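You operate a simulated robot arm through the tools that you are given. There is no shell and no other tool. Be economical: measure what you need, move in short steps, check, and stop when the job is done.

The job below is to be done with a simulated robot arm. You get a single attempt, and the scene is never put back.

Task
Brush grease on the middle of the steel disc, put the brush back and close the grease tub. Set down upright: round brush. A coat counts when it lies all over at full strength: go over it till it gets no stronger.

The check looks at the end state, three seconds after you hand in, the way a careful person would. Anything else that was tipped, shoved, dropped, spilled or broken makes it a failure.

Robot
A 7-joint arm with a two-finger parallel gripper, fixed in place. Base frame: the origin is at the foot of the arm, x ahead of it, y to its left, z up; the work surface is at about z = 0.72. Units: m, rad, N and s.
With the tool pointing down near the work surface it reaches from about 0.16 to 0.68 m from the base axis. Its first joint turns from -1.152 to 1.152 rad. Payload 2.4 kg.
The TCP is the grasp point between the finger pads, 0.03 m short of the fingertips. In the tool frame z runs along the fingers and y along their closing line. Largest opening 0.094 m; finger width 0.028, thickness 0.01; the body of the gripper, 0.05 by 0.096 m, starts 0.055 m behind the TCP.
Orientation is that of the tool frame in the base frame, as a unit quaternion [x, y, z, w]. With the fingers straight down and closing along the base's y, the tool's x points along the base's -x, its y along +y and its z along -z.

Tools
- The arm moves only by the tool step_arm. Its argument "plan" is a list of rows, each a list of 3 entries, a list of its own where there are three numbers: the turn, a rotation vector about the tool's x, y, z in units of 5 degrees (1.0 is 5 degrees), then the shift along the tool's x, y, z in units of 50 mm (1.0 is 50 mm), then the finger opening in m, from 0 to 0.094. In form: [[[wx, wy, wz], [dx, dy, dz], grip], ...]. A call has 1 to 8 rows; each row shifts and turns the commanded pose from where the row before left it, along the tool's axes as they then stand. A call with a number of a shift or a turn outside -1 to 1 is refused whole. A row lasts 0.2 s, in which the tool goes at most 0.05 m and 0.15 rad; a call with a longer step from one row to the next is refused whole, and so is a gripper value outside its range. Where a pose cannot be reached the arm comes as near as it can. A force on the tool above 50 N (or 10 N above the force at the start of the call, whichever is more), or a blocked arm, ends the call early, and 0.2 s more pass. Each finger travels about 0.153 m/s and halts on what it meets, pressing with about 37 N; the grip force reading is that of the motor and also rises with nothing between the fingers. The clock runs only during rows and for 0.2 s after the last one: add rows that do not move to give the fingers time. The reply holds the time, the measured pose of the TCP, the force on the tool along the base axes, the opening and the grip force, in the units named above and with some noise, with the torque about the TCP (base axes, N m) and any sound that the robot's microphone picked up.
- Cameras (640 x 400 px; columns grow to the right, rows downward): "scene" is fixed at [0.0304, 0.4679, 1.4458]; the picture's right is [-0.80, -0.60, 0.00], its down [-0.34, 0.45, -0.83] and it looks along [0.49, -0.66, -0.56] (base axes); focal length 349 px, centre (320, 200). "wrist" rides on the gripper at [0.076, 0.014, -0.103] in the tool frame; the picture's right is [-0.18, 0.98, 0.00], its down [-0.75, -0.14, -0.64] and it looks along [-0.63, -0.12, 0.77] (tool axes); focal length 243 px, centre (320, 200).
- camera(camera): a new picture of that camera. No time passes.
- measure_at(camera, pixels): for up to 12 pixels [column, row] of the newest picture of that camera ("zoom" is the newest enlarged one), the place [x, y, z] in the base frame of the surface seen there, good to about 0.002 m. No time passes.
- inspect(camera, box): a new picture of the part [left, top, right, bottom] of that camera's present view, enlarged. No time passes.
- close_job(): hands the job in; it is judged then, once.

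Go step by step. Measure first, check grasps and placings, and put right what went wrong. The budget is 80 turns and 38 pictures, counting those below and the enlarged ones. Unless the task says otherwise, let go and move clear before handing in, and close with one line.

The tools are called after "Call:" as a command line: name --argument value ..., lists and objects as JSON in quotes. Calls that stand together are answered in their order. step_arm: Moves the arm, as the interface text tells. Its arguments: {"type":"object","properties":{"plan":{"type":"array"}},"required":["plan"]} The other tools are called the same way: camera (camera) takes a picture; measure_at (camera, pixels) gives the place of the surface under pixels of a picture; inspect (camera, box) takes an enlarged picture of a part of a camera's view; close_job () hands the job in.

At the start:

```text
time: 0.0
tcp_pos: [0.4402, 0.0679, 1.1545]
orientation: [0.001, 1.0, 0.0, -0.001]
ft_force: [-0.1, 0.1, 0.0]
wrist_torque: [0.0, 0.0, -0.03]
gripper_width: 0.0939
gripper_force: 0.1
```

scene: 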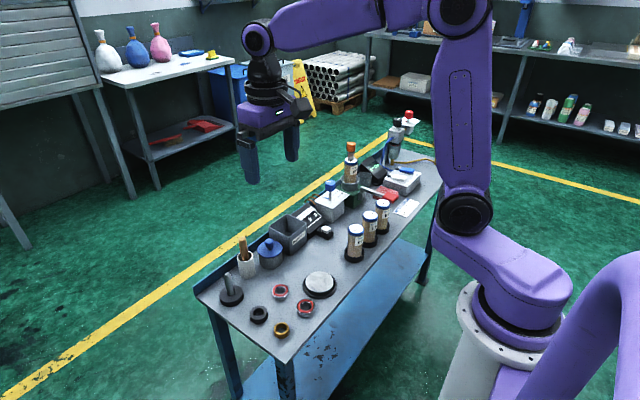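
wrist: 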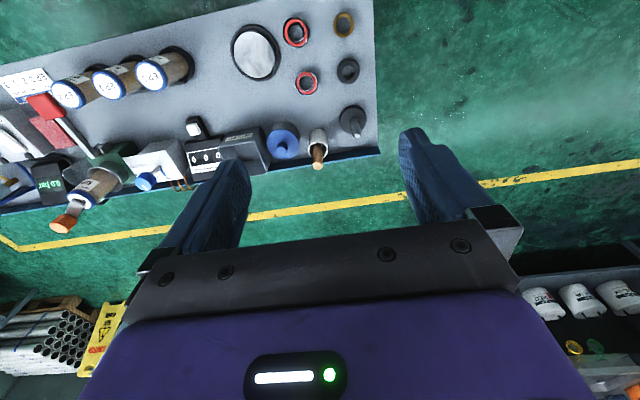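

The scene shows a brush in a white holder at about (246,252), a blue lidded tub at (270,252), and a disc at (320,284). I'll look closer first.

Call:
inspect --camera "scene" --box '[190, 210, 350, 310]'

Call:
inspect --camera "wrist" --box '[180, 10, 380, 180]'

```text
4.00 times, centred on (270, 260) of scene
```

zoom: 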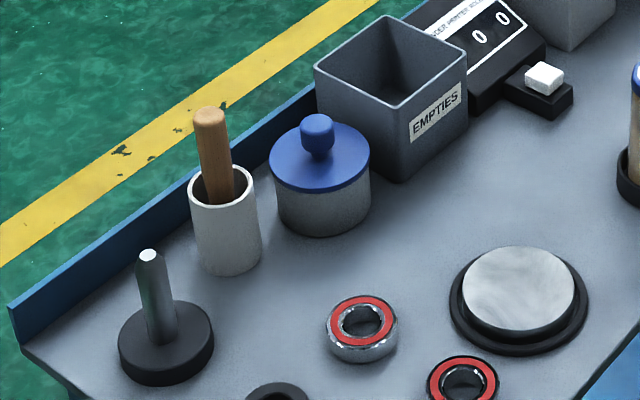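

```text
2.35 times, centred on (280, 95) of wrist
```

zoom: 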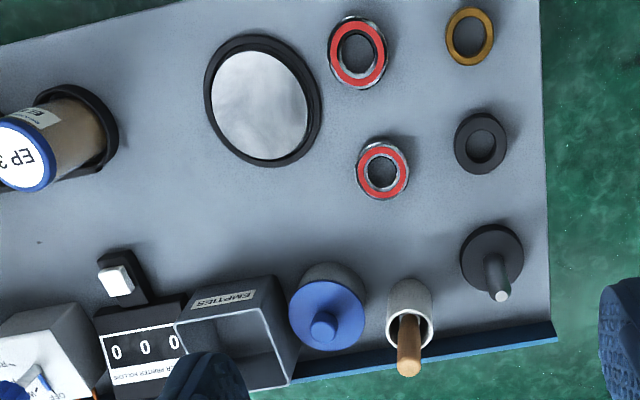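

The blue-lidded tub with a knob, the brush in a white cup and the disc are clear in both zooms. Next I measure them in the wrist zoom and in the scene view.

Call:
measure_at --camera "zoom" --pixels '[[323, 328], [325, 295], [345, 335], [300, 315], [409, 365], [409, 322], [410, 290], [430, 325], [390, 325], [262, 95], [215, 95], [308, 110]]'

Call:
measure_at --camera "scene" --pixels '[[242.2, 238], [244, 253], [237.7, 257], [253.5, 255], [269.5, 240], [258, 249], [282, 250], [270, 257], [246, 277], [319.5, 282], [311, 300], [270, 267]]'

```text
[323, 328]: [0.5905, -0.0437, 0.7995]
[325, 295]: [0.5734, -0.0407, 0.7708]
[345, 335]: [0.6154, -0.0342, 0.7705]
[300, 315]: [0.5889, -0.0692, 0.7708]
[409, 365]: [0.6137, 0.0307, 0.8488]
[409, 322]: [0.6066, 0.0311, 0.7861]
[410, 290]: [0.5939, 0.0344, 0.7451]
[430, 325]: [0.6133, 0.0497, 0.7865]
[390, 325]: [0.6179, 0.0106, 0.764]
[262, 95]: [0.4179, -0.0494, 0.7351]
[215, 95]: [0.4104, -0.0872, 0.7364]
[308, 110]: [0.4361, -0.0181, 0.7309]
```

```text
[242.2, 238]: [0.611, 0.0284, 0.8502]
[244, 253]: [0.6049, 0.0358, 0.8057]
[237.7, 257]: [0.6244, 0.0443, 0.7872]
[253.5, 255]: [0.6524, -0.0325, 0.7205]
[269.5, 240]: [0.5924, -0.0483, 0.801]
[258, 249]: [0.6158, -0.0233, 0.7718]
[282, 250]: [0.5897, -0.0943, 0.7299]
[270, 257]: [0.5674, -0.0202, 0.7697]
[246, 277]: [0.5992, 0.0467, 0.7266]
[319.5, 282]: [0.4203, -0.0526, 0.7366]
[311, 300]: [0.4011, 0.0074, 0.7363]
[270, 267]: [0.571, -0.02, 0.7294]
```

Lid centre is about (0.593,-0.044) with the knob top at z 0.80, and the brush is at (0.611,0.03) with its top at 0.85. I check the free table area for the lid and move to above the tub.

Call:
measure_at --camera "zoom" --pixels '[[230, 215], [300, 215], [170, 180], [240, 277], [290, 290], [382, 175], [358, 55], [480, 143], [260, 200], [330, 235], [130, 285], [262, 165]]'

Call:
step_arm --plan '[[[0, 0, 0], [-0.3825, -0.28, 0.561], 0.05], [[0, 0, 0], [-0.3825, -0.28, 0.561], 0.05], [[0, 0, 0], [-0.3825, -0.28, 0.561], 0.05], [[0, 0, 0], [-0.3825, -0.28, 0.561], 0.05], [[0, 0, 0], [-0.3825, -0.28, 0.561], 0.05], [[0, 0, 0], [-0.3825, -0.28, 0.561], 0.05], [[0, 0, 0], [-0.3825, -0.28, 0.561], 0.05], [[0, 0, 0], [-0.3825, -0.28, 0.561], 0.05]]'

Call:
camera --camera "wrist"

```text
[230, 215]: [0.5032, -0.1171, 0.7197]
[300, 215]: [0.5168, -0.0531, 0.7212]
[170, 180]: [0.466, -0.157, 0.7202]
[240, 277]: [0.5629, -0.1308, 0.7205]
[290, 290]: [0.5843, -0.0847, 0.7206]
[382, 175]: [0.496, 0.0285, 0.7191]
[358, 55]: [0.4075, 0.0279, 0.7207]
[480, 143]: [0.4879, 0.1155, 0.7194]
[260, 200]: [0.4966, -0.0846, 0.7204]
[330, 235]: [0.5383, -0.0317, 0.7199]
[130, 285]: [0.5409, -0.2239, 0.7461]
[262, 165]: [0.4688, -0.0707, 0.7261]
```

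```text
time: 1.8
tcp_pos: [0.5925, -0.0444, 0.9308]
orientation: [0.0, 1.0, 0.0, 0.0]
ft_force: [0.1, 0.6, -0.1]
wrist_torque: [0.0, 0.02, -0.02]
gripper_width: 0.0499
gripper_force: 0.1
```

```text
33 pictures are left
```

wrist: 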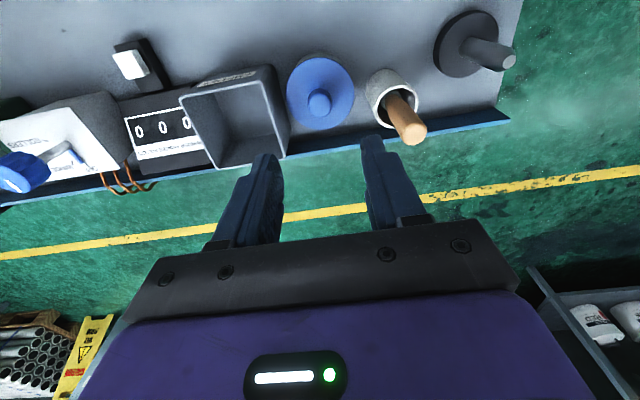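

The wrist view shows the knob at (318,102), the lid, the bin rim and the brush. I measure these more exactly before descending.

Call:
measure_at --camera "wrist" --pixels '[[320, 101], [310, 101], [330, 103], [290, 95], [351, 92], [320, 60], [283, 118], [412, 130], [398, 100], [371, 100], [417, 88], [268, 70]]'

```text
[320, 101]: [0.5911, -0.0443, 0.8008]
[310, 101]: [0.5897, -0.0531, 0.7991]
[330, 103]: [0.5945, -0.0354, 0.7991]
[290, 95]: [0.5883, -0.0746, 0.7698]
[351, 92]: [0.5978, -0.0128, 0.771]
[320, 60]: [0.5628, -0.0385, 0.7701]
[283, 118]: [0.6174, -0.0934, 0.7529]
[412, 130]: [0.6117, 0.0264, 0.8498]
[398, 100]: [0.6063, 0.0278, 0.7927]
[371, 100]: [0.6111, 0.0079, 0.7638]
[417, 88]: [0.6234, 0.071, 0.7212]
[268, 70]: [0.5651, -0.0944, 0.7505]
```

The knob centre is (0.592,-0.044) and the lid top is at 0.771. I descend so the tips sit 5 mm above the lid, then close.

Call:
step_arm --plan '[[[0, 0, 0], [0, 0, 0.9], 0.05], [[0, 0, 0], [0, 0, 0.9], 0.05], [[0, 0, 0], [0, 0, 0.7], 0.05], [[0, 0, 0], [0, 0, 0], 0.05], [[0, 0, 0], [0, 0, 0], 0.0], [[0, 0, 0], [0, 0, 0], 0.0], [[0, 0, 0], [0, 0, 0], 0.0]]'

```text
time: 3.4
tcp_pos: [0.5917, -0.0437, 0.807]
orientation: [0.001, 1.0, 0.0, 0.0]
ft_force: [-0.4, 0.3, 0.6]
wrist_torque: [0.02, 0.0, -0.01]
gripper_width: 0.0215
gripper_force: 37.3
heard: snap
```

The fingers stopped at 0.0215 on the knob, and a snap was heard. I lift slowly in small steps.

Call:
step_arm --plan '[[[0, 0, 0], [0, 0, -0.2], 0.0], [[0, 0, 0], [0, 0, -0.3], 0.0], [[0, 0, 0], [0, 0, -0.5], 0.0], [[0, 0, 0], [0, 0, -0.5], 0.0]]'

Call:
inspect --camera "scene" --box '[190, 200, 350, 300]'

```text
time: 4.4
tcp_pos: [0.5926, -0.0442, 0.8798]
orientation: [0.0, 1.0, 0.0, 0.0]
ft_force: [0.3, -0.5, -0.9]
wrist_torque: [0.03, 0.0, 0.01]
gripper_width: 0.0215
gripper_force: 36.8
```

```text
4.00 times, centred on (270, 250) of scene
```

zoom: 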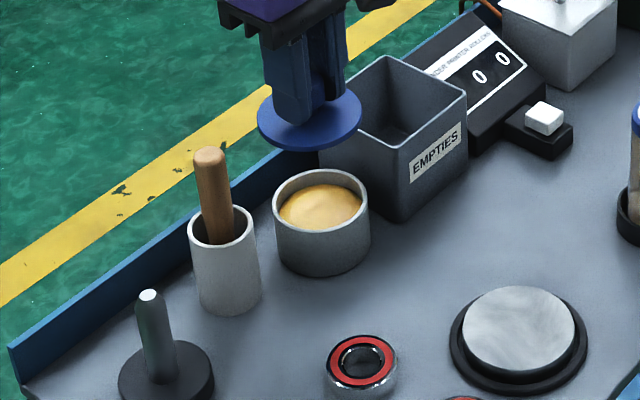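

The lid is off, held level, and the grease is visible. I move it to the free spot near (0.515,-0.115), x first and then y, and go partway down.

Call:
step_arm --plan '[[[0, 0, 0], [0.775, 0, 0], 0.0], [[0, 0, 0], [0.775, 0, 0], 0.0], [[0, 0, 0], [0, -0.7, 0], 0.0], [[0, 0, 0], [0, -0.7, 0], 0.0], [[0, 0, 0], [0, 0, 0.8], 0.0], [[0, 0, 0], [0, 0, 0.8], 0.0], [[0, 0, 0], [0, 0, 0.3], 0.0]]'

Call:
inspect --camera "scene" --box '[210, 190, 370, 290]'

```text
time: 6.0
tcp_pos: [0.5154, -0.1158, 0.7846]
orientation: [-0.001, 1.0, 0.0, 0.0]
ft_force: [1.1, 0.4, -0.9]
wrist_torque: [-0.04, 0.0, 0.0]
gripper_width: 0.0217
gripper_force: 36.9
```

```text
4.00 times, centred on (290, 240) of scene
```

zoom: 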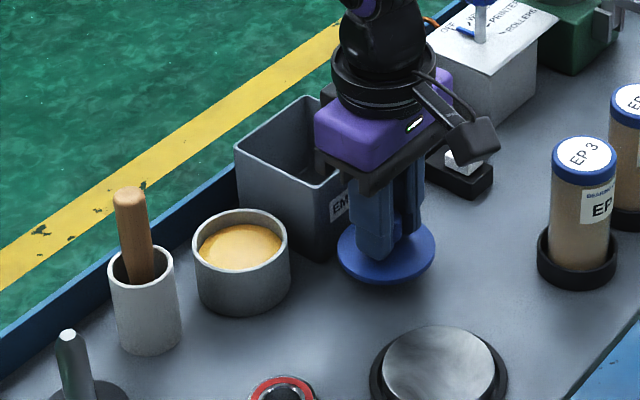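

Clearances look fine. I lower in small steps until contact shows in the force.

Call:
step_arm --plan '[[[0, 0, 0], [0, 0, 0.2], 0.0], [[0, 0, 0], [0, 0, 0.1], 0.0], [[0, 0, 0], [0, 0, 0.06], 0.0], [[0, 0, 0], [0, 0, 0.04], 0.0]]'

```text
time: 7.0
tcp_pos: [0.5153, -0.1153, 0.765]
orientation: [0.0, 1.0, 0.0, 0.0]
ft_force: [0.9, -0.6, 0.0]
wrist_torque: [-0.02, -0.02, -0.01]
gripper_width: 0.0218
gripper_force: 36.7
```

Call:
step_arm --plan '[[[0, 0, 0], [0, 0, 0.03], 0.0], [[0, 0, 0], [0, 0, 0.03], 0.0], [[0, 0, 0], [0, 0, 0], 0.0]]'

Call:
inspect --camera "scene" --box '[260, 210, 340, 260]'

```text
time: 7.8
tcp_pos: [0.5153, -0.1153, 0.7638]
orientation: [0.0, 1.0, 0.0, 0.001]
ft_force: [-8.6, 2.0, 35.0]
wrist_torque: [0.04, 0.31, 0.0]
gripper_width: 0.0217
gripper_force: 37.5
```

```text
8.00 times, centred on (300, 235) of scene
```

zoom: 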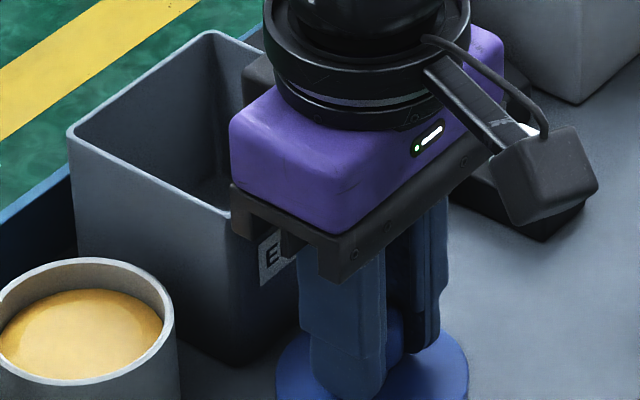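

Contact is made at z 0.764 with 35 N. I ease up, release, lift, and move over the brush.

Call:
step_arm --plan '[[[0, 0, 0], [0, 0, -0.04], 0.0], [[0, 0, 0], [0, 0, 0], 0.05], [[0, 0, 0], [0, 0, 0], 0.05], [[0, 0, 0], [0, 0, -0.5], 0.05], [[0, 0, 0], [0, 0, -0.9], 0.05], [[0, 0, 0], [0, 0, -0.9], 0.05], [[0, 0, 0], [0, 0, -0.9], 0.05], [[0, 0, 0], [0, 0, -0.4], 0.05]]'

Call:
step_arm --plan '[[[0, 0, 0], [-0.48, 0.72, 0], 0.05], [[0, 0, 0], [-0.48, 0.72, 0], 0.05], [[0, 0, 0], [-0.48, 0.72, 0], 0.05], [[0, 0, 0], [-0.48, 0.72, 0], 0.05], [[0, 0, 0], [0, 0, 0], 0.05]]'

Call:
inspect --camera "scene" --box '[210, 200, 370, 300]'

Call:
camera --camera "wrist"

```text
time: 9.6
tcp_pos: [0.5156, -0.1148, 0.9459]
orientation: [0.001, 1.0, 0.0, 0.0]
ft_force: [0.6, 0.4, 0.0]
wrist_torque: [0.02, 0.01, -0.02]
gripper_width: 0.0501
gripper_force: 0.0
```

```text
time: 10.8
tcp_pos: [0.6126, 0.0289, 0.9461]
orientation: [-0.001, 1.0, 0.0, 0.0]
ft_force: [0.7, -0.6, -0.1]
wrist_torque: [-0.02, 0.02, -0.03]
gripper_width: 0.0498
gripper_force: 0.0
```

```text
4.00 times, centred on (290, 250) of scene
```

zoom: 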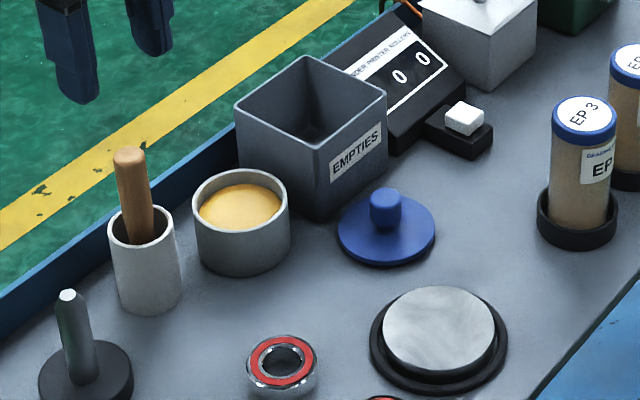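

```text
28 pictures are left
```

wrist: 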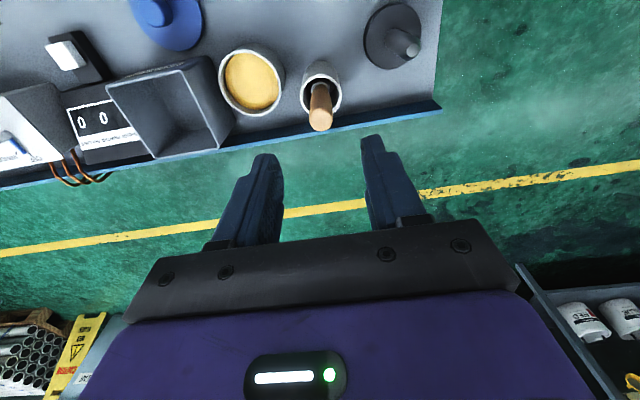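

The lid lies flat, well placed. I measure the brush handle, the cup rim, the grease level and the tub rim.

Call:
measure_at --camera "wrist" --pixels '[[320, 122], [320, 107], [320, 92], [311, 120], [330, 122], [302, 90], [340, 90], [321, 63], [337, 107], [250, 80], [250, 50], [219, 90]]'

Call:
measure_at --camera "zoom" --pixels '[[127, 153], [135, 180], [140, 230], [109, 225], [174, 225], [140, 208], [240, 210], [193, 205], [288, 205], [440, 330], [384, 335], [495, 335]]'

```text
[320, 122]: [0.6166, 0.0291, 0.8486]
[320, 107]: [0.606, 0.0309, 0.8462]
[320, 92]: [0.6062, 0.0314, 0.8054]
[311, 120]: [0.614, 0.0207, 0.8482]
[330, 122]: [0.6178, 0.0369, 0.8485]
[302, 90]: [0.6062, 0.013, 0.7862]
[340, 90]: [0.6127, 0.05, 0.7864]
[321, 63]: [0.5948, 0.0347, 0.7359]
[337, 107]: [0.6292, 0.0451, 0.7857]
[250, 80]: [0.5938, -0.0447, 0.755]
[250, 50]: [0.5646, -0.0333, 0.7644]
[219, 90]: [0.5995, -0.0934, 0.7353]
```

```text
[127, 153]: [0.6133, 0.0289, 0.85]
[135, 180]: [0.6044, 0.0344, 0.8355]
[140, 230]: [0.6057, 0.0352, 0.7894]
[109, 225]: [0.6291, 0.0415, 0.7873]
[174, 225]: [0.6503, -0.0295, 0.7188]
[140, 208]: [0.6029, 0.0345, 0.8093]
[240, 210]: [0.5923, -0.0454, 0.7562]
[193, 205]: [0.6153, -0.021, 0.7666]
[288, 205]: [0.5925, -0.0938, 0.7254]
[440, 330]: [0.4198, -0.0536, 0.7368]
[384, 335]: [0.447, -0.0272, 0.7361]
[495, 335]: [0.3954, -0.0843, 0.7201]
```

The handle is vertical at about (0.614,0.030) with its top at 0.85. The grease level is 0.755 and the disc top is 0.7365 at (0.420,-0.053). I descend to z 0.832 and grip.

Call:
step_arm --plan '[[[0, 0, 0], [-0.02, 0.02, 0.8], 0.05], [[0, 0, 0], [0, 0, 0.8], 0.05], [[0, 0, 0], [0, 0, 0.68], 0.05], [[0, 0, 0], [0, 0, 0], 0.05], [[0, 0, 0], [0, 0, 0], 0.0], [[0, 0, 0], [0, 0, 0], 0.0], [[0, 0, 0], [0, 0, 0], 0.0]]'

```text
time: 12.4
tcp_pos: [0.6117, 0.0318, 0.8303]
orientation: [0.0, 1.0, 0.0, 0.0]
ft_force: [0.1, -0.5, 0.1]
wrist_torque: [0.02, 0.01, -0.01]
gripper_width: 0.0191
gripper_force: 37.1
```

The handle is gripped (opening 0.019). I lift straight up about 0.115 m and look.

Call:
step_arm --plan '[[[0, 0, 0], [0, 0, -0.3], 0.0], [[0, 0, 0], [0, 0, -0.6], 0.0], [[0, 0, 0], [0, 0, -0.7], 0.0], [[0, 0, 0], [0, 0, -0.7], 0.0]]'

Call:
inspect --camera "scene" --box '[190, 180, 350, 280]'

```text
time: 13.4
tcp_pos: [0.6108, 0.0311, 0.9445]
orientation: [0.0, 1.0, 0.0, 0.0]
ft_force: [-0.7, 0.3, 0.1]
wrist_torque: [0.0, -0.01, -0.02]
gripper_width: 0.0194
gripper_force: 37.2
```

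```text
4.00 times, centred on (270, 230) of scene
```

zoom: 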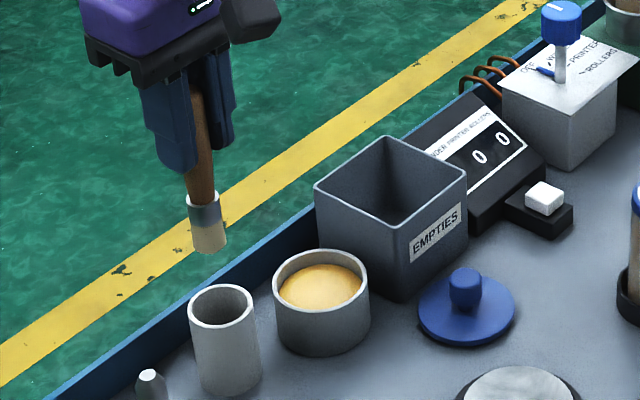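

Call:
measure_at --camera "zoom" --pixels '[[209, 246], [209, 225], [205, 205], [195, 248], [222, 240], [200, 150], [200, 170], [222, 292], [190, 315], [253, 300], [222, 325], [225, 300]]'

```text
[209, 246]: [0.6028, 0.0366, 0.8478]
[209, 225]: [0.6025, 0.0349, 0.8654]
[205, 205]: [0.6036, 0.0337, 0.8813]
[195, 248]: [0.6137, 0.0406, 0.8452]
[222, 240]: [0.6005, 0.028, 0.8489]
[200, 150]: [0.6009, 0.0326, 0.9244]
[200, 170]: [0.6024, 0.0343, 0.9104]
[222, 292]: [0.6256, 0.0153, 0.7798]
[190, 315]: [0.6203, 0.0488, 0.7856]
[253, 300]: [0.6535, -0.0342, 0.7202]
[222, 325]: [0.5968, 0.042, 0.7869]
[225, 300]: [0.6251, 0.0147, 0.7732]
```

The bristle tip is about 0.100 m below the TCP. I move over the tub centre and dip about 8 mm into the grease with a little swirl, then come up.

Call:
step_arm --plan '[[[0, 0, 0], [0.18, -0.755, 0], 0.0], [[0, 0, 0], [0.18, -0.755, 0], 0.0], [[0, 0, 0], [0, 0, 0], 0.0], [[0, 0, 0], [0, 0, 0.9], 0.0], [[0, 0, 0], [0, 0, 0.7], 0.0], [[0, 0, 0], [0, 0, 0.25], 0.0], [[0, 0, 0], [0, 0, 0.1], 0.0], [[0, 0, 0], [0, 0, 0], 0.0]]'

Call:
inspect --camera "scene" --box '[210, 190, 330, 265]'

```text
time: 15.2
tcp_pos: [0.597, -0.0447, 0.8493]
orientation: [0.0, 1.0, 0.0, 0.005]
ft_force: [4.8, 0.2, 24.5]
wrist_torque: [-0.02, -0.56, 0.01]
gripper_width: 0.0192
gripper_force: 37.3
```

```text
5.33 times, centred on (270, 228) of scene
```

zoom: 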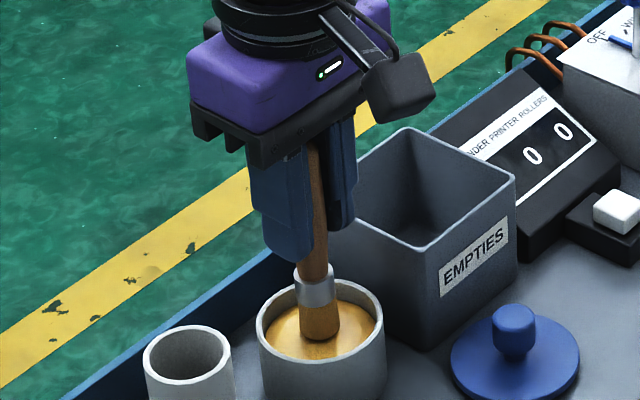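

The brush presses into the grease with about 24 N of upward force, and the bristles look loaded. I lift out and check the brush and its grip.

Call:
step_arm --plan '[[[0, 0, 0], [0, 0, -0.2], 0.0], [[0, 0, 0], [0, 0, -0.6], 0.0], [[0, 0, 0], [0, 0, -0.8], 0.0], [[0, 0, 0], [0, 0, -0.3], 0.0], [[0, 0, 0], [0, 0, 0], 0.0]]'

Call:
inspect --camera "scene" --box '[210, 180, 330, 255]'

```text
time: 16.4
tcp_pos: [0.5947, -0.0445, 0.9423]
orientation: [0.0, 1.0, 0.0, -0.001]
ft_force: [-0.4, 0.9, 0.3]
wrist_torque: [0.04, -0.01, 0.0]
gripper_width: 0.0196
gripper_force: 36.9
```

```text
5.33 times, centred on (270, 218) of scene
```

zoom: 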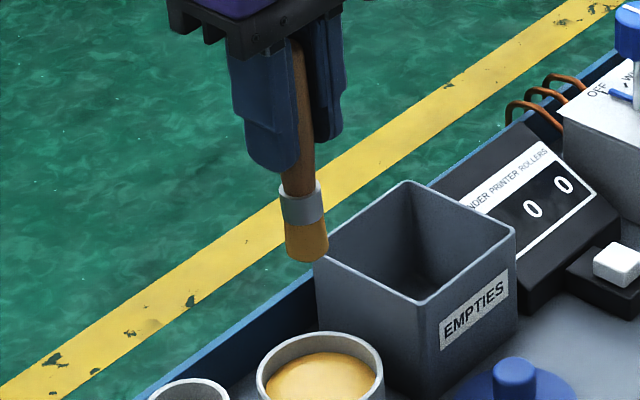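

Call:
measure_at --camera "zoom" --pixels '[[307, 255], [304, 232], [302, 208], [288, 255], [327, 250], [302, 170], [302, 120]]'

```text
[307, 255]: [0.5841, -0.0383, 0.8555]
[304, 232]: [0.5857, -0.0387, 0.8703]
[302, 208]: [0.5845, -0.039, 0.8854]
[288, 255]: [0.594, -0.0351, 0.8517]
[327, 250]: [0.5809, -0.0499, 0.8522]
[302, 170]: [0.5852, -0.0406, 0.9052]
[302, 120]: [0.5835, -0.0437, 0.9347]
```

The bristles are loaded. The brush slid up slightly in the grip, so the tip is now about 0.092 below the TCP. I go over the disc centre and down to about 15 mm above it.

Call:
step_arm --plan '[[[0, 0, 0], [0.873, -0.0425, 0], 0.0], [[0, 0, 0], [0.873, -0.0425, 0], 0.0], [[0, 0, 0], [0.873, -0.0425, 0], 0.0], [[0, 0, 0], [0.873, -0.0425, 0], 0.0], [[0, 0, 0], [0, 0, 0.65], 0.0], [[0, 0, 0], [0, 0, 0.65], 0.0], [[0, 0, 0], [0, 0, 0.65], 0.0], [[0, 0, 0], [0, 0, 0], 0.0]]'

Call:
inspect --camera "scene" --box '[260, 220, 380, 295]'

```text
time: 18.2
tcp_pos: [0.422, -0.0536, 0.8462]
orientation: [0.0, 1.0, 0.0, 0.0]
ft_force: [0.5, 0.0, 0.7]
wrist_torque: [0.01, -0.01, -0.04]
gripper_width: 0.0195
gripper_force: 36.8
```

```text
5.33 times, centred on (320, 258) of scene
```

zoom: 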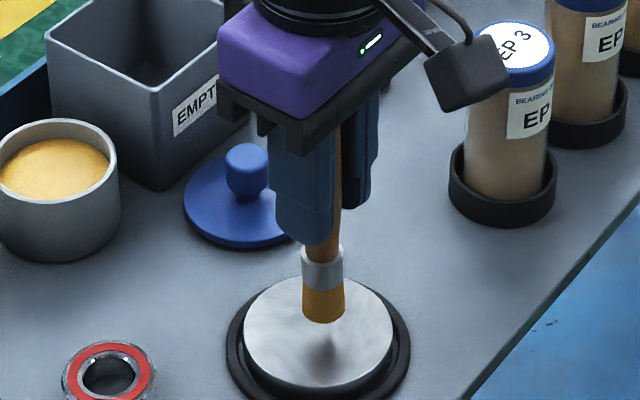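

The brush is above the disc middle and the gripper is clear of the EP 3 cartridge. I lower gently to contact.

Call:
step_arm --plan '[[[0, 0, 0], [0, 0, 0.25], 0.0], [[0, 0, 0], [0, 0, 0.06], 0.0], [[0, 0, 0], [0, 0, 0.04], 0.0], [[0, 0, 0], [0, 0, 0], 0.0]]'

```text
time: 19.2
tcp_pos: [0.4203, -0.0541, 0.8276]
orientation: [-0.001, 1.0, -0.001, 0.001]
ft_force: [-0.7, 0.5, 26.7]
wrist_torque: [0.05, 0.01, 0.0]
gripper_width: 0.0196
gripper_force: 37.2
```

Contact is made at z 0.8276 with 27 N. I ease slightly and make small strokes around the middle.

Call:
step_arm --plan '[[[0, 0, 0], [0.2, 0, -0.01], 0.0], [[0, 0, 0], [-0.2, 0.2, 0], 0.0], [[0, 0, 0], [-0.2, -0.2, 0], 0.0], [[0, 0, 0], [0.2, -0.2, 0], 0.0], [[0, 0, 0], [0.2, 0.2, 0], 0.0], [[0, 0, 0], [-0.4, 0, 0], 0.0], [[0, 0, 0], [0.2, 0.2, 0], 0.0], [[0, 0, 0], [0, -0.4, 0], 0.0]]'

Call:
inspect --camera "scene" --box '[280, 250, 360, 300]'

```text
time: 21.0
tcp_pos: [0.42, -0.0631, 0.8273]
orientation: [-0.001, 1.0, 0.0, 0.0]
ft_force: [-0.2, 1.7, 4.0]
wrist_torque: [0.18, -0.01, 0.06]
gripper_width: 0.0195
gripper_force: 36.8
```

```text
8.00 times, centred on (320, 275) of scene
```

zoom: 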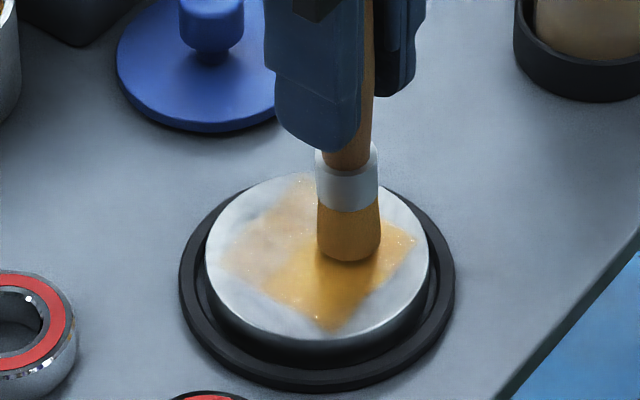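

A square patch shows on the disc: corners near (300,180), (222,255), (330,330), (415,240), weaker at the upper left. I measure the corners.

Call:
measure_at --camera "zoom" --pixels '[[303, 182], [224, 255], [330, 330], [413, 240], [320, 255], [250, 220], [350, 261]]'

```text
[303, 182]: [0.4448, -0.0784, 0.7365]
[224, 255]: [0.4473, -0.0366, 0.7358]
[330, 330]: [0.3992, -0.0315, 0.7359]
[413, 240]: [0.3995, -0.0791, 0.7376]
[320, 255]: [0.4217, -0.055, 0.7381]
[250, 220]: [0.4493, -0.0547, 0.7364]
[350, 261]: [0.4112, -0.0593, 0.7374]
```

The patch spans x 0.398–0.447 and y −0.080 to −0.030. I raster across it with light pressure, starting on the weak side (high x).

Call:
step_arm --plan '[[[0, 0, 0], [-0.4, -0.2, 0.01], 0.0], [[0, 0, 0], [0, 0.36, 0], 0.0], [[0, 0, 0], [0, 0.36, 0], 0.0], [[0, 0, 0], [0.16, 0, 0], 0.0], [[0, 0, 0], [0, -0.36, 0], 0.0], [[0, 0, 0], [0, -0.36, 0], 0.0], [[0, 0, 0], [0.16, 0, 0], 0.0], [[0, 0, 0], [0, 0.36, 0], 0.0]]'

Call:
step_arm --plan '[[[0, 0, 0], [0, 0.36, 0], 0.0], [[0, 0, 0], [0.16, 0, 0], 0.0], [[0, 0, 0], [0, -0.36, 0], 0.0], [[0, 0, 0], [0, -0.36, 0], 0.0], [[0, 0, 0], [0.16, 0, 0], 0.0], [[0, 0, 0], [0, 0.36, 0], 0.0], [[0, 0, 0], [0, 0.36, 0], 0.0], [[0, 0, 0], [0.1, 0, 0], 0.0]]'

Call:
inspect --camera "scene" --box '[280, 250, 360, 300]'

```text
time: 22.8
tcp_pos: [0.4235, -0.0565, 0.8276]
orientation: [0.001, 1.0, -0.001, 0.001]
ft_force: [-0.5, -4.2, 9.8]
wrist_torque: [-0.31, -0.05, -0.02]
gripper_width: 0.0192
gripper_force: 37.3
```

```text
time: 24.6
tcp_pos: [0.403, -0.0365, 0.8269]
orientation: [0.0, 1.0, 0.0, 0.0]
ft_force: [0.1, 0.4, -0.4]
wrist_torque: [0.02, -0.03, 0.02]
gripper_width: 0.0195
gripper_force: 37.1
```

```text
8.00 times, centred on (320, 275) of scene
```

zoom: 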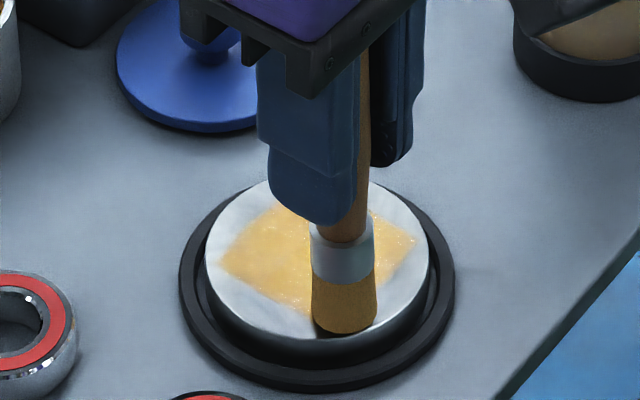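

The coat is more even, but contact force has dropped to zero. I press 1.5 mm lower and raster again in reverse, then lift for an unobstructed look.

Call:
step_arm --plan '[[[0, 0, 0], [0, 0, 0.03], 0.0], [[0, 0, 0], [0, -0.36, 0], 0.0], [[0, 0, 0], [0, -0.36, 0], 0.0], [[0, 0, 0], [-0.17, 0, 0], 0.0], [[0, 0, 0], [0, 0.36, 0], 0.0], [[0, 0, 0], [0, 0.36, 0], 0.0], [[0, 0, 0], [-0.17, 0, 0], 0.0], [[0, 0, 0], [0, -0.36, 0], 0.0]]'

Call:
step_arm --plan '[[[0, 0, 0], [0, -0.36, 0.01], 0.0], [[0, 0, 0], [-0.17, 0, 0], 0.0], [[0, 0, 0], [0, 0.36, 0], 0.0], [[0, 0, 0], [0, 0.36, 0], 0.0], [[0, 0, 0], [-0.17, 0, 0], 0.0], [[0, 0, 0], [0, -0.36, 0], 0.0], [[0, 0, 0], [0, -0.36, 0], 0.0], [[0, 0, 0], [0, 0, 0], 0.0]]'

Call:
step_arm --plan '[[[0, 0, 0], [0, 0, -0.5], 0.0], [[0, 0, 0], [0, 0, -0.8], 0.0], [[0, 0, 0], [0, 0, -0.8], 0.0], [[0, 0, 0], [0, 0, 0], 0.0]]'

Call:
inspect --camera "scene" --box '[260, 225, 380, 300]'

```text
time: 26.4
tcp_pos: [0.4217, -0.056, 0.8255]
orientation: [-0.001, 1.0, 0.0, 0.001]
ft_force: [1.2, 5.3, 15.0]
wrist_torque: [0.49, -0.18, 0.05]
gripper_width: 0.0194
gripper_force: 36.8
```

```text
time: 28.2
tcp_pos: [0.4379, -0.0755, 0.8261]
orientation: [-0.001, 1.0, 0.0, 0.001]
ft_force: [0.3, 2.2, 8.9]
wrist_torque: [0.22, -0.15, -0.02]
gripper_width: 0.0194
gripper_force: 37.1
```

```text
time: 29.2
tcp_pos: [0.4368, -0.074, 0.9319]
orientation: [0.0, 1.0, 0.0, 0.0]
ft_force: [0.1, 0.7, 0.5]
wrist_torque: [0.0, 0.01, 0.01]
gripper_width: 0.0195
gripper_force: 36.8
```

```text
5.33 times, centred on (320, 262) of scene
```

zoom: 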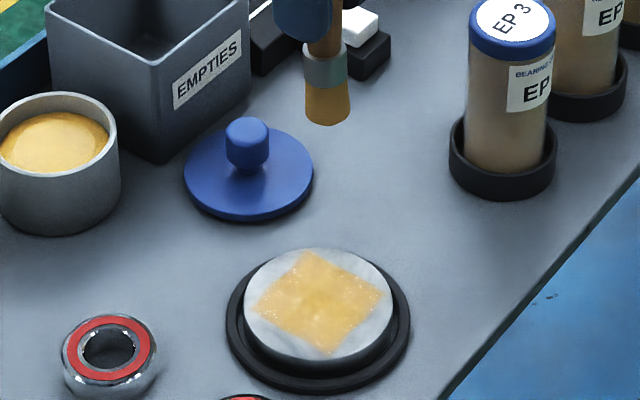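

The square is covered but still fairly translucent, with a stronger centre. Brush load may be running out, so I'll zoom further to judge and then re-dip.

Call:
inspect --camera "scene" --box '[296, 264, 344, 294]'

Call:
step_arm --plan '[[[0, 0, 0], [-0.773, 0.15, 0], 0.0], [[0, 0, 0], [-0.773, 0.15, 0], 0.0], [[0, 0, 0], [-0.773, 0.15, 0], 0.0], [[0, 0, 0], [-0.773, 0.15, 0], 0.0], [[0, 0, 0], [0, 0, 0], 0.0]]'

```text
13.33 times, centred on (320, 279) of scene
```

zoom: 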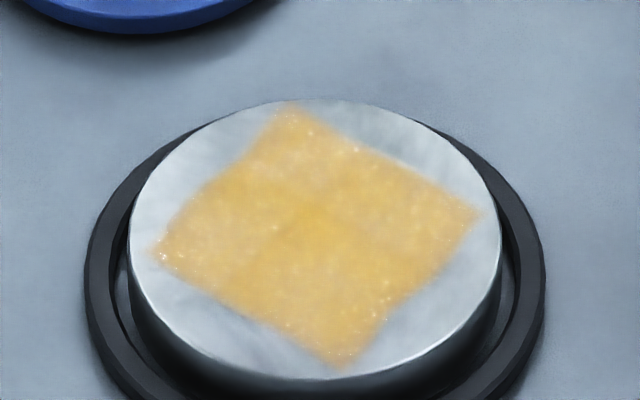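

```text
time: 30.4
tcp_pos: [0.5912, -0.0439, 0.9314]
orientation: [-0.001, 1.0, -0.001, 0.0]
ft_force: [0.1, 0.2, -0.3]
wrist_torque: [0.0, 0.0, 0.0]
gripper_width: 0.0196
gripper_force: 36.9
```

The tub is below. I dip again, with the tip 2–3 mm into the grease, and lift out.

Call:
step_arm --plan '[[[0, 0, 0], [0, 0, 0.8], 0.0], [[0, 0, 0], [0, 0, 0.7], 0.0], [[0, 0, 0], [0, 0, 0.2], 0.0], [[0, 0, 0], [0, 0, 0.1], 0.0], [[0, 0, 0], [0, 0, 0], 0.0]]'

Call:
step_arm --plan '[[[0, 0, 0], [0.1, 0, 0], 0.0], [[0, 0, 0], [-0.1, 0.1, 0], 0.0], [[0, 0, 0], [0, -0.1, 0], 0.0], [[0, 0, 0], [0, 0, -0.3], 0.0], [[0, 0, 0], [0, 0, -0.7], 0.0], [[0, 0, 0], [0, 0, -0.7], 0.0], [[0, 0, 0], [0, 0, 0], 0.0]]'

Call:
inspect --camera "scene" --box '[210, 180, 330, 255]'

```text
time: 31.6
tcp_pos: [0.5936, -0.0433, 0.8412]
orientation: [0.0, 1.0, 0.0, 0.004]
ft_force: [-2.0, -0.6, 25.7]
wrist_torque: [0.17, 0.21, 0.0]
gripper_width: 0.0194
gripper_force: 36.8
```

```text
time: 33.2
tcp_pos: [0.5911, -0.043, 0.9264]
orientation: [0.0, 1.0, 0.0, 0.0]
ft_force: [0.6, 0.6, 0.8]
wrist_torque: [0.0, 0.01, -0.02]
gripper_width: 0.0194
gripper_force: 37.3
```

```text
5.33 times, centred on (270, 218) of scene
```

zoom: 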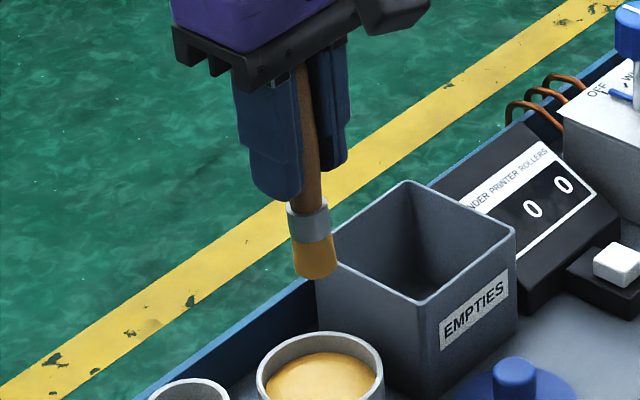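

The brush is reloaded, tilted by a few degrees. I return to the high-x corner of the patch and lower to just above contact.

Call:
measure_at --camera "zoom" --pixels '[[316, 270], [314, 250], [308, 220], [308, 190], [305, 150], [303, 110], [297, 276], [335, 270]]'

Call:
step_arm --plan '[[[0, 0, 0], [0.755, -0.16, 0], 0.0], [[0, 0, 0], [0.755, -0.16, 0], 0.0], [[0, 0, 0], [0.755, -0.16, 0], 0.0], [[0, 0, 0], [0.755, -0.16, 0], 0.0], [[0, 0, 0], [0, 0, 0.8], 0.0], [[0, 0, 0], [0, 0, 0.8], 0.0], [[0, 0, 0], [0, 0, 0.28], 0.0], [[0, 0, 0], [0, 0, 0], 0.0]]'

```text
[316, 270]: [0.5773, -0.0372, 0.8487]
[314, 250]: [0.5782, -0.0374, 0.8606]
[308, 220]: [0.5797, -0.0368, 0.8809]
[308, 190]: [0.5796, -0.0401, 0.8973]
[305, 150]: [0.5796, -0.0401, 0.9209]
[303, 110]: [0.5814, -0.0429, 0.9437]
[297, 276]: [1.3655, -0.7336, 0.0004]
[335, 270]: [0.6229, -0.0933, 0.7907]
```

```text
time: 35.0
tcp_pos: [0.4398, -0.0764, 0.8314]
orientation: [0.0, 1.0, 0.0, 0.0]
ft_force: [0.5, -0.6, 0.1]
wrist_torque: [0.01, 0.0, -0.02]
gripper_width: 0.0197
gripper_force: 37.0
```

The tip sits about 0.08 below the TCP now. I lower in small steps to find contact.

Call:
step_arm --plan '[[[0, 0, 0], [0, 0, 0.1], 0.0], [[0, 0, 0], [0, 0, 0.06], 0.0], [[0, 0, 0], [0, 0, 0.02], 0.0], [[0, 0, 0], [0, 0, 0], 0.0]]'

```text
time: 36.0
tcp_pos: [0.4402, -0.0755, 0.8237]
orientation: [-0.001, 1.0, 0.001, 0.001]
ft_force: [-1.6, 0.3, 10.7]
wrist_torque: [0.1, 0.08, 0.0]
gripper_width: 0.0195
gripper_force: 37.4
```

Contact is 11 N at z 0.8237. I raster the whole patch along y.

Call:
step_arm --plan '[[[0, 0, 0], [-0.06, 0, 0.01], 0.0], [[0, 0, 0], [0, 0.38, 0], 0.0], [[0, 0, 0], [0, 0.38, 0], 0.0], [[0, 0, 0], [0.16, 0, 0], 0.0], [[0, 0, 0], [0, -0.38, 0], 0.0], [[0, 0, 0], [0, -0.38, 0], 0.0], [[0, 0, 0], [0.16, 0, 0.01], 0.0], [[0, 0, 0], [0, 0.38, 0], 0.0]]'

Call:
step_arm --plan '[[[0, 0, 0], [0, 0.38, 0], 0.0], [[0, 0, 0], [0.16, 0, 0], 0.0], [[0, 0, 0], [0, -0.38, 0], 0.0], [[0, 0, 0], [0, -0.38, 0], 0.0], [[0, 0, 0], [0.16, 0, 0.01], 0.0], [[0, 0, 0], [0, 0.38, 0], 0.0], [[0, 0, 0], [0, 0.38, 0], 0.0], [[0, 0, 0], [0.12, 0, 0], 0.0]]'

Call:
step_arm --plan '[[[0, 0, 0], [0, -0.38, 0], 0.0], [[0, 0, 0], [0, -0.38, 0], 0.0], [[0, 0, 0], [0, 0, 0], 0.0]]'

```text
time: 37.8
tcp_pos: [0.427, -0.0566, 0.8227]
orientation: [0.0, 1.0, 0.001, 0.0]
ft_force: [-0.4, -4.3, 10.6]
wrist_torque: [-0.36, -0.02, -0.04]
gripper_width: 0.0196
gripper_force: 37.3
```

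```text
time: 39.6
tcp_pos: [0.4059, -0.0377, 0.8215]
orientation: [-0.002, 1.0, 0.0, 0.001]
ft_force: [3.3, 0.0, 11.0]
wrist_torque: [-0.03, -0.37, 0.02]
gripper_width: 0.0194
gripper_force: 36.5
```

```text
time: 40.4
tcp_pos: [0.4049, -0.0749, 0.821]
orientation: [-0.001, 1.0, -0.001, -0.001]
ft_force: [-2.1, 5.0, 18.0]
wrist_torque: [0.41, 0.1, -0.02]
gripper_width: 0.0195
gripper_force: 36.8
```

Contact stayed at 10–18 N. I do a crossing pass along x.

Call:
step_arm --plan '[[[0, 0, 0], [-0.38, 0, 0], 0.0], [[0, 0, 0], [-0.38, 0, 0], 0.0], [[0, 0, 0], [0, 0.18, 0], 0.0], [[0, 0, 0], [0.38, 0, 0], 0.0], [[0, 0, 0], [0.38, 0, 0], 0.0], [[0, 0, 0], [0, 0.18, 0.01], 0.0], [[0, 0, 0], [-0.38, 0, 0], 0.0], [[0, 0, 0], [-0.38, 0, 0], 0.0]]'

Call:
step_arm --plan '[[[0, 0, 0], [0, 0.18, 0], 0.0], [[0, 0, 0], [0.38, 0, 0], 0.0], [[0, 0, 0], [0.38, 0, 0], 0.0], [[0, 0, 0], [0, 0.2, 0.01], 0.0], [[0, 0, 0], [-0.38, 0, 0], 0.0], [[0, 0, 0], [-0.38, 0, 0], 0.0], [[0, 0, 0], [0, 0, 0], 0.0]]'

Call:
step_arm --plan '[[[0, 0, 0], [0, 0, -0.5], 0.0], [[0, 0, 0], [0, 0, -0.8], 0.0], [[0, 0, 0], [0, 0, -0.8], 0.0], [[0, 0, 0], [0, 0, 0], 0.0]]'

Call:
inspect --camera "scene" --box '[296, 264, 344, 294]'

```text
time: 42.2
tcp_pos: [0.443, -0.0566, 0.8205]
orientation: [-0.001, 1.0, 0.0, -0.001]
ft_force: [-1.2, -0.5, 4.9]
wrist_torque: [0.01, 0.16, -0.04]
gripper_width: 0.0196
gripper_force: 37.0
```

```text
time: 43.8
tcp_pos: [0.4436, -0.0383, 0.8201]
orientation: [0.0, 1.0, -0.001, 0.0]
ft_force: [-2.4, -0.7, 9.5]
wrist_torque: [-0.07, 0.26, 0.01]
gripper_width: 0.0198
gripper_force: 37.2
```

```text
time: 44.8
tcp_pos: [0.4434, -0.038, 0.9257]
orientation: [0.0, 1.0, 0.0, 0.0]
ft_force: [-0.2, -0.3, 0.4]
wrist_torque: [-0.01, -0.01, 0.03]
gripper_width: 0.0197
gripper_force: 37.1
```

```text
13.33 times, centred on (320, 279) of scene
```

zoom: 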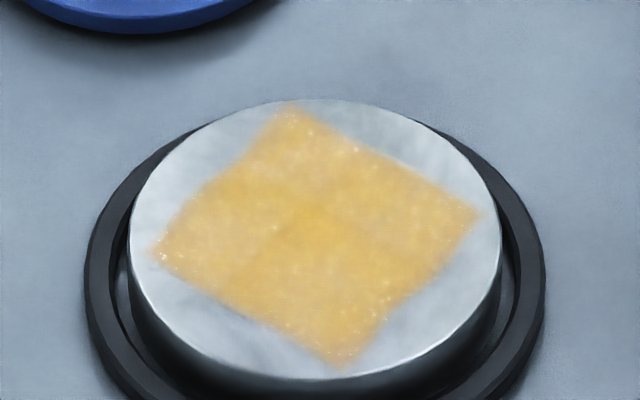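

The patch looks the same as before this pass: even and saturated, so it gets no stronger. I move over beside the cup at height and check the brush tilt before inserting.

Call:
step_arm --plan '[[[0, 0, 0], [0, 0, -0.4], 0.0], [[0, 0, 0], [-0.84, 0.35, 0], 0.0], [[0, 0, 0], [-0.84, 0.35, 0], 0.0], [[0, 0, 0], [-0.84, 0.35, 0], 0.0], [[0, 0, 0], [-0.84, 0.35, 0], 0.0], [[0, 0, 0], [0, 0, 0], 0.0]]'

Call:
inspect --camera "scene" --box '[180, 180, 300, 255]'

Call:
camera --camera "wrist"

```text
time: 46.2
tcp_pos: [0.6124, 0.0331, 0.9452]
orientation: [0.0, 1.0, 0.0, -0.001]
ft_force: [-0.3, 0.4, -0.6]
wrist_torque: [-0.01, 0.03, -0.01]
gripper_width: 0.0197
gripper_force: 37.1
```

```text
5.33 times, centred on (240, 218) of scene
```

zoom: 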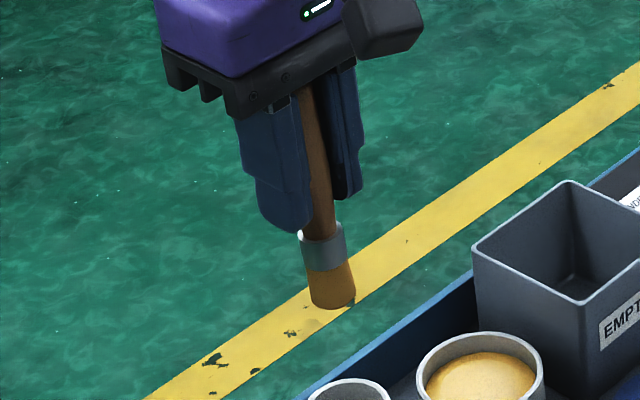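

```text
16 pictures are left
```

wrist: 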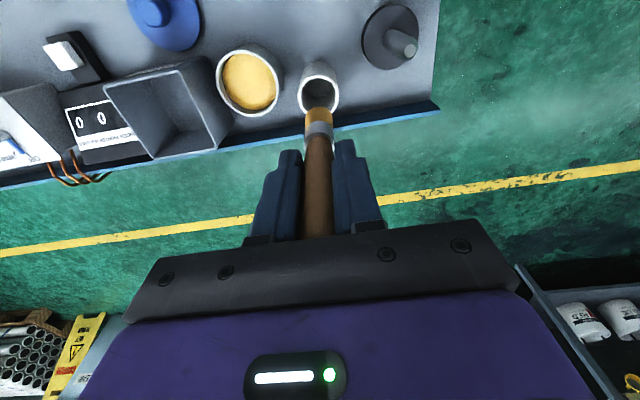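

I measure the brush axis in both views for tilt and tip position.

Call:
measure_at --camera "zoom" --pixels '[[333, 300], [329, 280], [322, 252], [318, 220], [316, 180], [313, 140], [314, 300], [351, 295]]'

Call:
measure_at --camera "wrist" --pixels '[[319, 112], [319, 130], [319, 160], [318, 200], [318, 230], [308, 115], [331, 115], [301, 90], [339, 95], [318, 62], [306, 150], [333, 150]]'

```text
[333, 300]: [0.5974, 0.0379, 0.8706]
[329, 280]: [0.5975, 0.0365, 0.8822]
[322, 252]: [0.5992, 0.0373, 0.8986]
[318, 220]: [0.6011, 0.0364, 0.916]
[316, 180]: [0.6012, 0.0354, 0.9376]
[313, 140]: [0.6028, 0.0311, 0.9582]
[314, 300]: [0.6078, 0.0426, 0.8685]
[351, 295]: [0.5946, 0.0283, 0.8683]
```

```text
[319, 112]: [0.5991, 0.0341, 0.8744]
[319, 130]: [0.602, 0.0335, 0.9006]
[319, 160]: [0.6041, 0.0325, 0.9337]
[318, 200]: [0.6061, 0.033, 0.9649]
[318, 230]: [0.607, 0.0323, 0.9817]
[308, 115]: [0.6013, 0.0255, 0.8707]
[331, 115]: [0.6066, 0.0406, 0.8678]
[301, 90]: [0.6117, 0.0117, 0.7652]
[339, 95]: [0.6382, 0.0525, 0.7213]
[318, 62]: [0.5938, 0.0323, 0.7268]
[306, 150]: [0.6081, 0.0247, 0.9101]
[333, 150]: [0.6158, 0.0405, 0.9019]
```

The brush tip leans about 4.5° toward −x. I tilt the tool to make it vertical, centre over the cup at (0.613,0.0315), and lower until just above the rim.

Call:
step_arm --plan '[[[0, -0.9, 0], [-0.02, -0.03, 0], 0.0], [[0, 0, 0], [0.047, 0, 0.6], 0.0], [[0, 0, 0], [0.047, 0, 0.6], 0.0], [[0, 0, 0], [0, 0, 0], 0.0]]'

Call:
inspect --camera "scene" --box '[195, 205, 291, 265]'

Call:
inspect --camera "wrist" --box '[260, 50, 380, 125]'

```text
time: 47.2
tcp_pos: [0.613, 0.0311, 0.8847]
orientation: [0.001, 0.999, 0.0, 0.039]
ft_force: [0.4, 0.4, 0.0]
wrist_torque: [-0.02, -0.03, -0.01]
gripper_width: 0.0198
gripper_force: 37.4
```

```text
6.67 times, centred on (243, 235) of scene
```

zoom: 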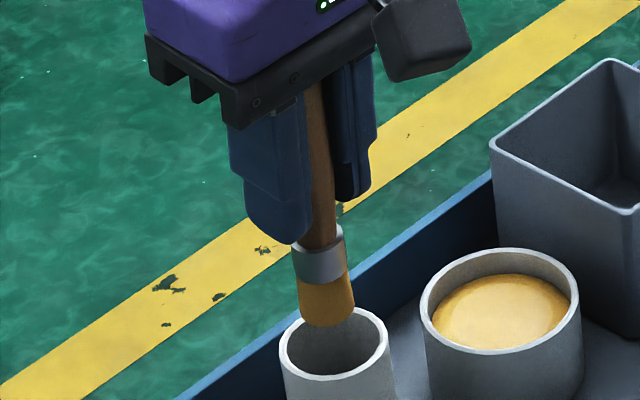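

```text
5.33 times, centred on (320, 88) of wrist
```

zoom: 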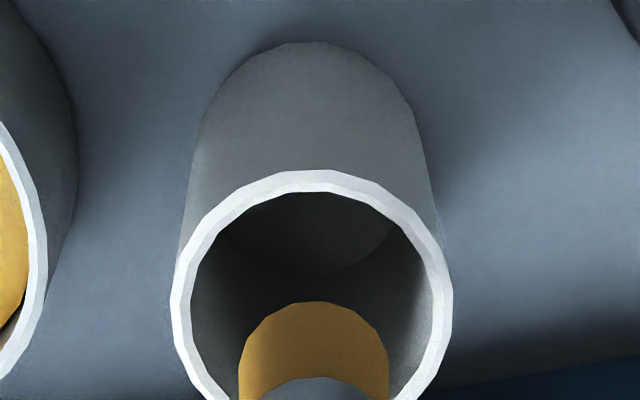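

The cup rim and the bristle end are both visible in the wrist zoom. I measure their relative centres.

Call:
measure_at --camera "zoom" --pixels '[[314, 179], [182, 300], [445, 300], [200, 240], [405, 215], [314, 306], [241, 365], [387, 365], [430, 375], [195, 370]]'

Call:
measure_at --camera "scene" --pixels '[[237.6, 258.5], [253, 256], [245, 261.5], [243.5, 252.5], [243.5, 240]]'

```text
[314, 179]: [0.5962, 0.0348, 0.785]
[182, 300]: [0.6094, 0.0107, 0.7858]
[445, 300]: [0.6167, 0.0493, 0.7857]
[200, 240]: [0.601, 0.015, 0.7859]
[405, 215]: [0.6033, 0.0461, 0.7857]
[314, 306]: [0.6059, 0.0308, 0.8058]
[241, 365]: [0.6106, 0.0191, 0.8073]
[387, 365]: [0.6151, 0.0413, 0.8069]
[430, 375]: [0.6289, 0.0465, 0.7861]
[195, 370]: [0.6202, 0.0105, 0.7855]
```

```text
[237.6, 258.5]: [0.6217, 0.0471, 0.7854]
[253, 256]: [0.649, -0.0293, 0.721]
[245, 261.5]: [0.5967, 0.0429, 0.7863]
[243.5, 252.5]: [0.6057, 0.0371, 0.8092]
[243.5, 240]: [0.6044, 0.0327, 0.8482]
```

Brush and cup are centred to within 1–2 mm. I lower into the cup, stopping with the fingertips just above the rim.

Call:
step_arm --plan '[[[0, 0, 0], [0.035, 0, 0.45], 0.0], [[0, 0, 0], [0.035, 0, 0.45], 0.0], [[0, 0, 0], [0.023, 0, 0.3], 0.0], [[0, 0, 0], [0, 0, 0], 0.0]]'

Call:
inspect --camera "scene" --box '[195, 205, 291, 265]'

```text
time: 48.2
tcp_pos: [0.6116, 0.0302, 0.8242]
orientation: [0.0, 0.999, 0.0, 0.04]
ft_force: [-0.8, 0.2, -0.2]
wrist_torque: [0.03, -0.03, 0.04]
gripper_width: 0.02
gripper_force: 37.2
```

```text
6.67 times, centred on (243, 235) of scene
```

zoom: 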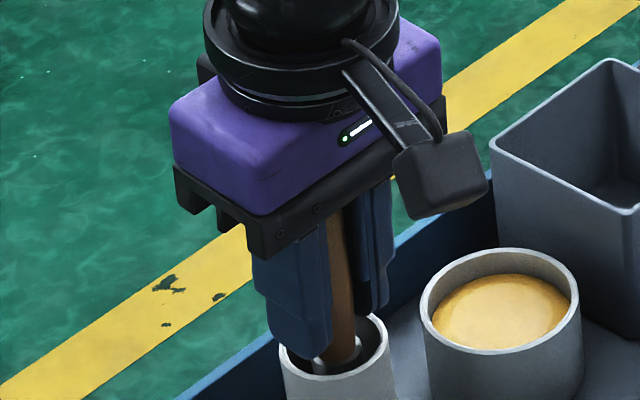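

The brush is inside the cup. I go 3.5 mm lower and open only slightly so it slides down, then open fully and lift.

Call:
step_arm --plan '[[[0, 0, 0], [0.005, 0, 0.07], 0.0], [[0, 0, 0], [0, 0, 0], 0.0], [[0, 0, 0], [0, 0, 0], 0.021], [[0, 0, 0], [0, 0, 0], 0.023], [[0, 0, 0], [0, 0, 0], 0.026], [[0, 0, 0], [0, 0, 0], 0.03], [[0, 0, 0], [0, 0, 0], 0.03]]'

Call:
inspect --camera "scene" --box '[195, 205, 291, 265]'

```text
time: 49.8
tcp_pos: [0.6127, 0.0303, 0.8216]
orientation: [0.0, 0.999, -0.001, 0.039]
ft_force: [0.1, 0.7, 0.7]
wrist_torque: [-0.01, -0.01, -0.01]
gripper_width: 0.03
gripper_force: 0.0
```

```text
6.67 times, centred on (243, 235) of scene
```

zoom: 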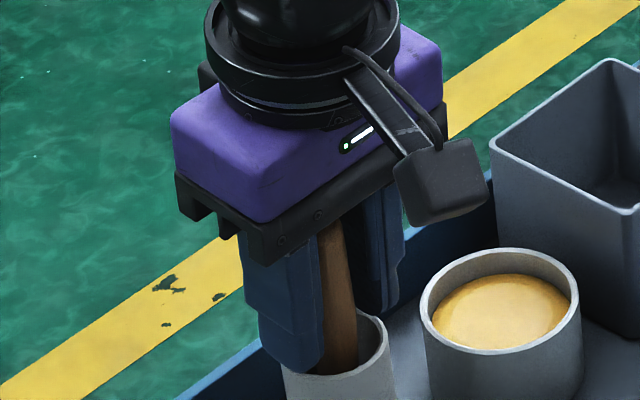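

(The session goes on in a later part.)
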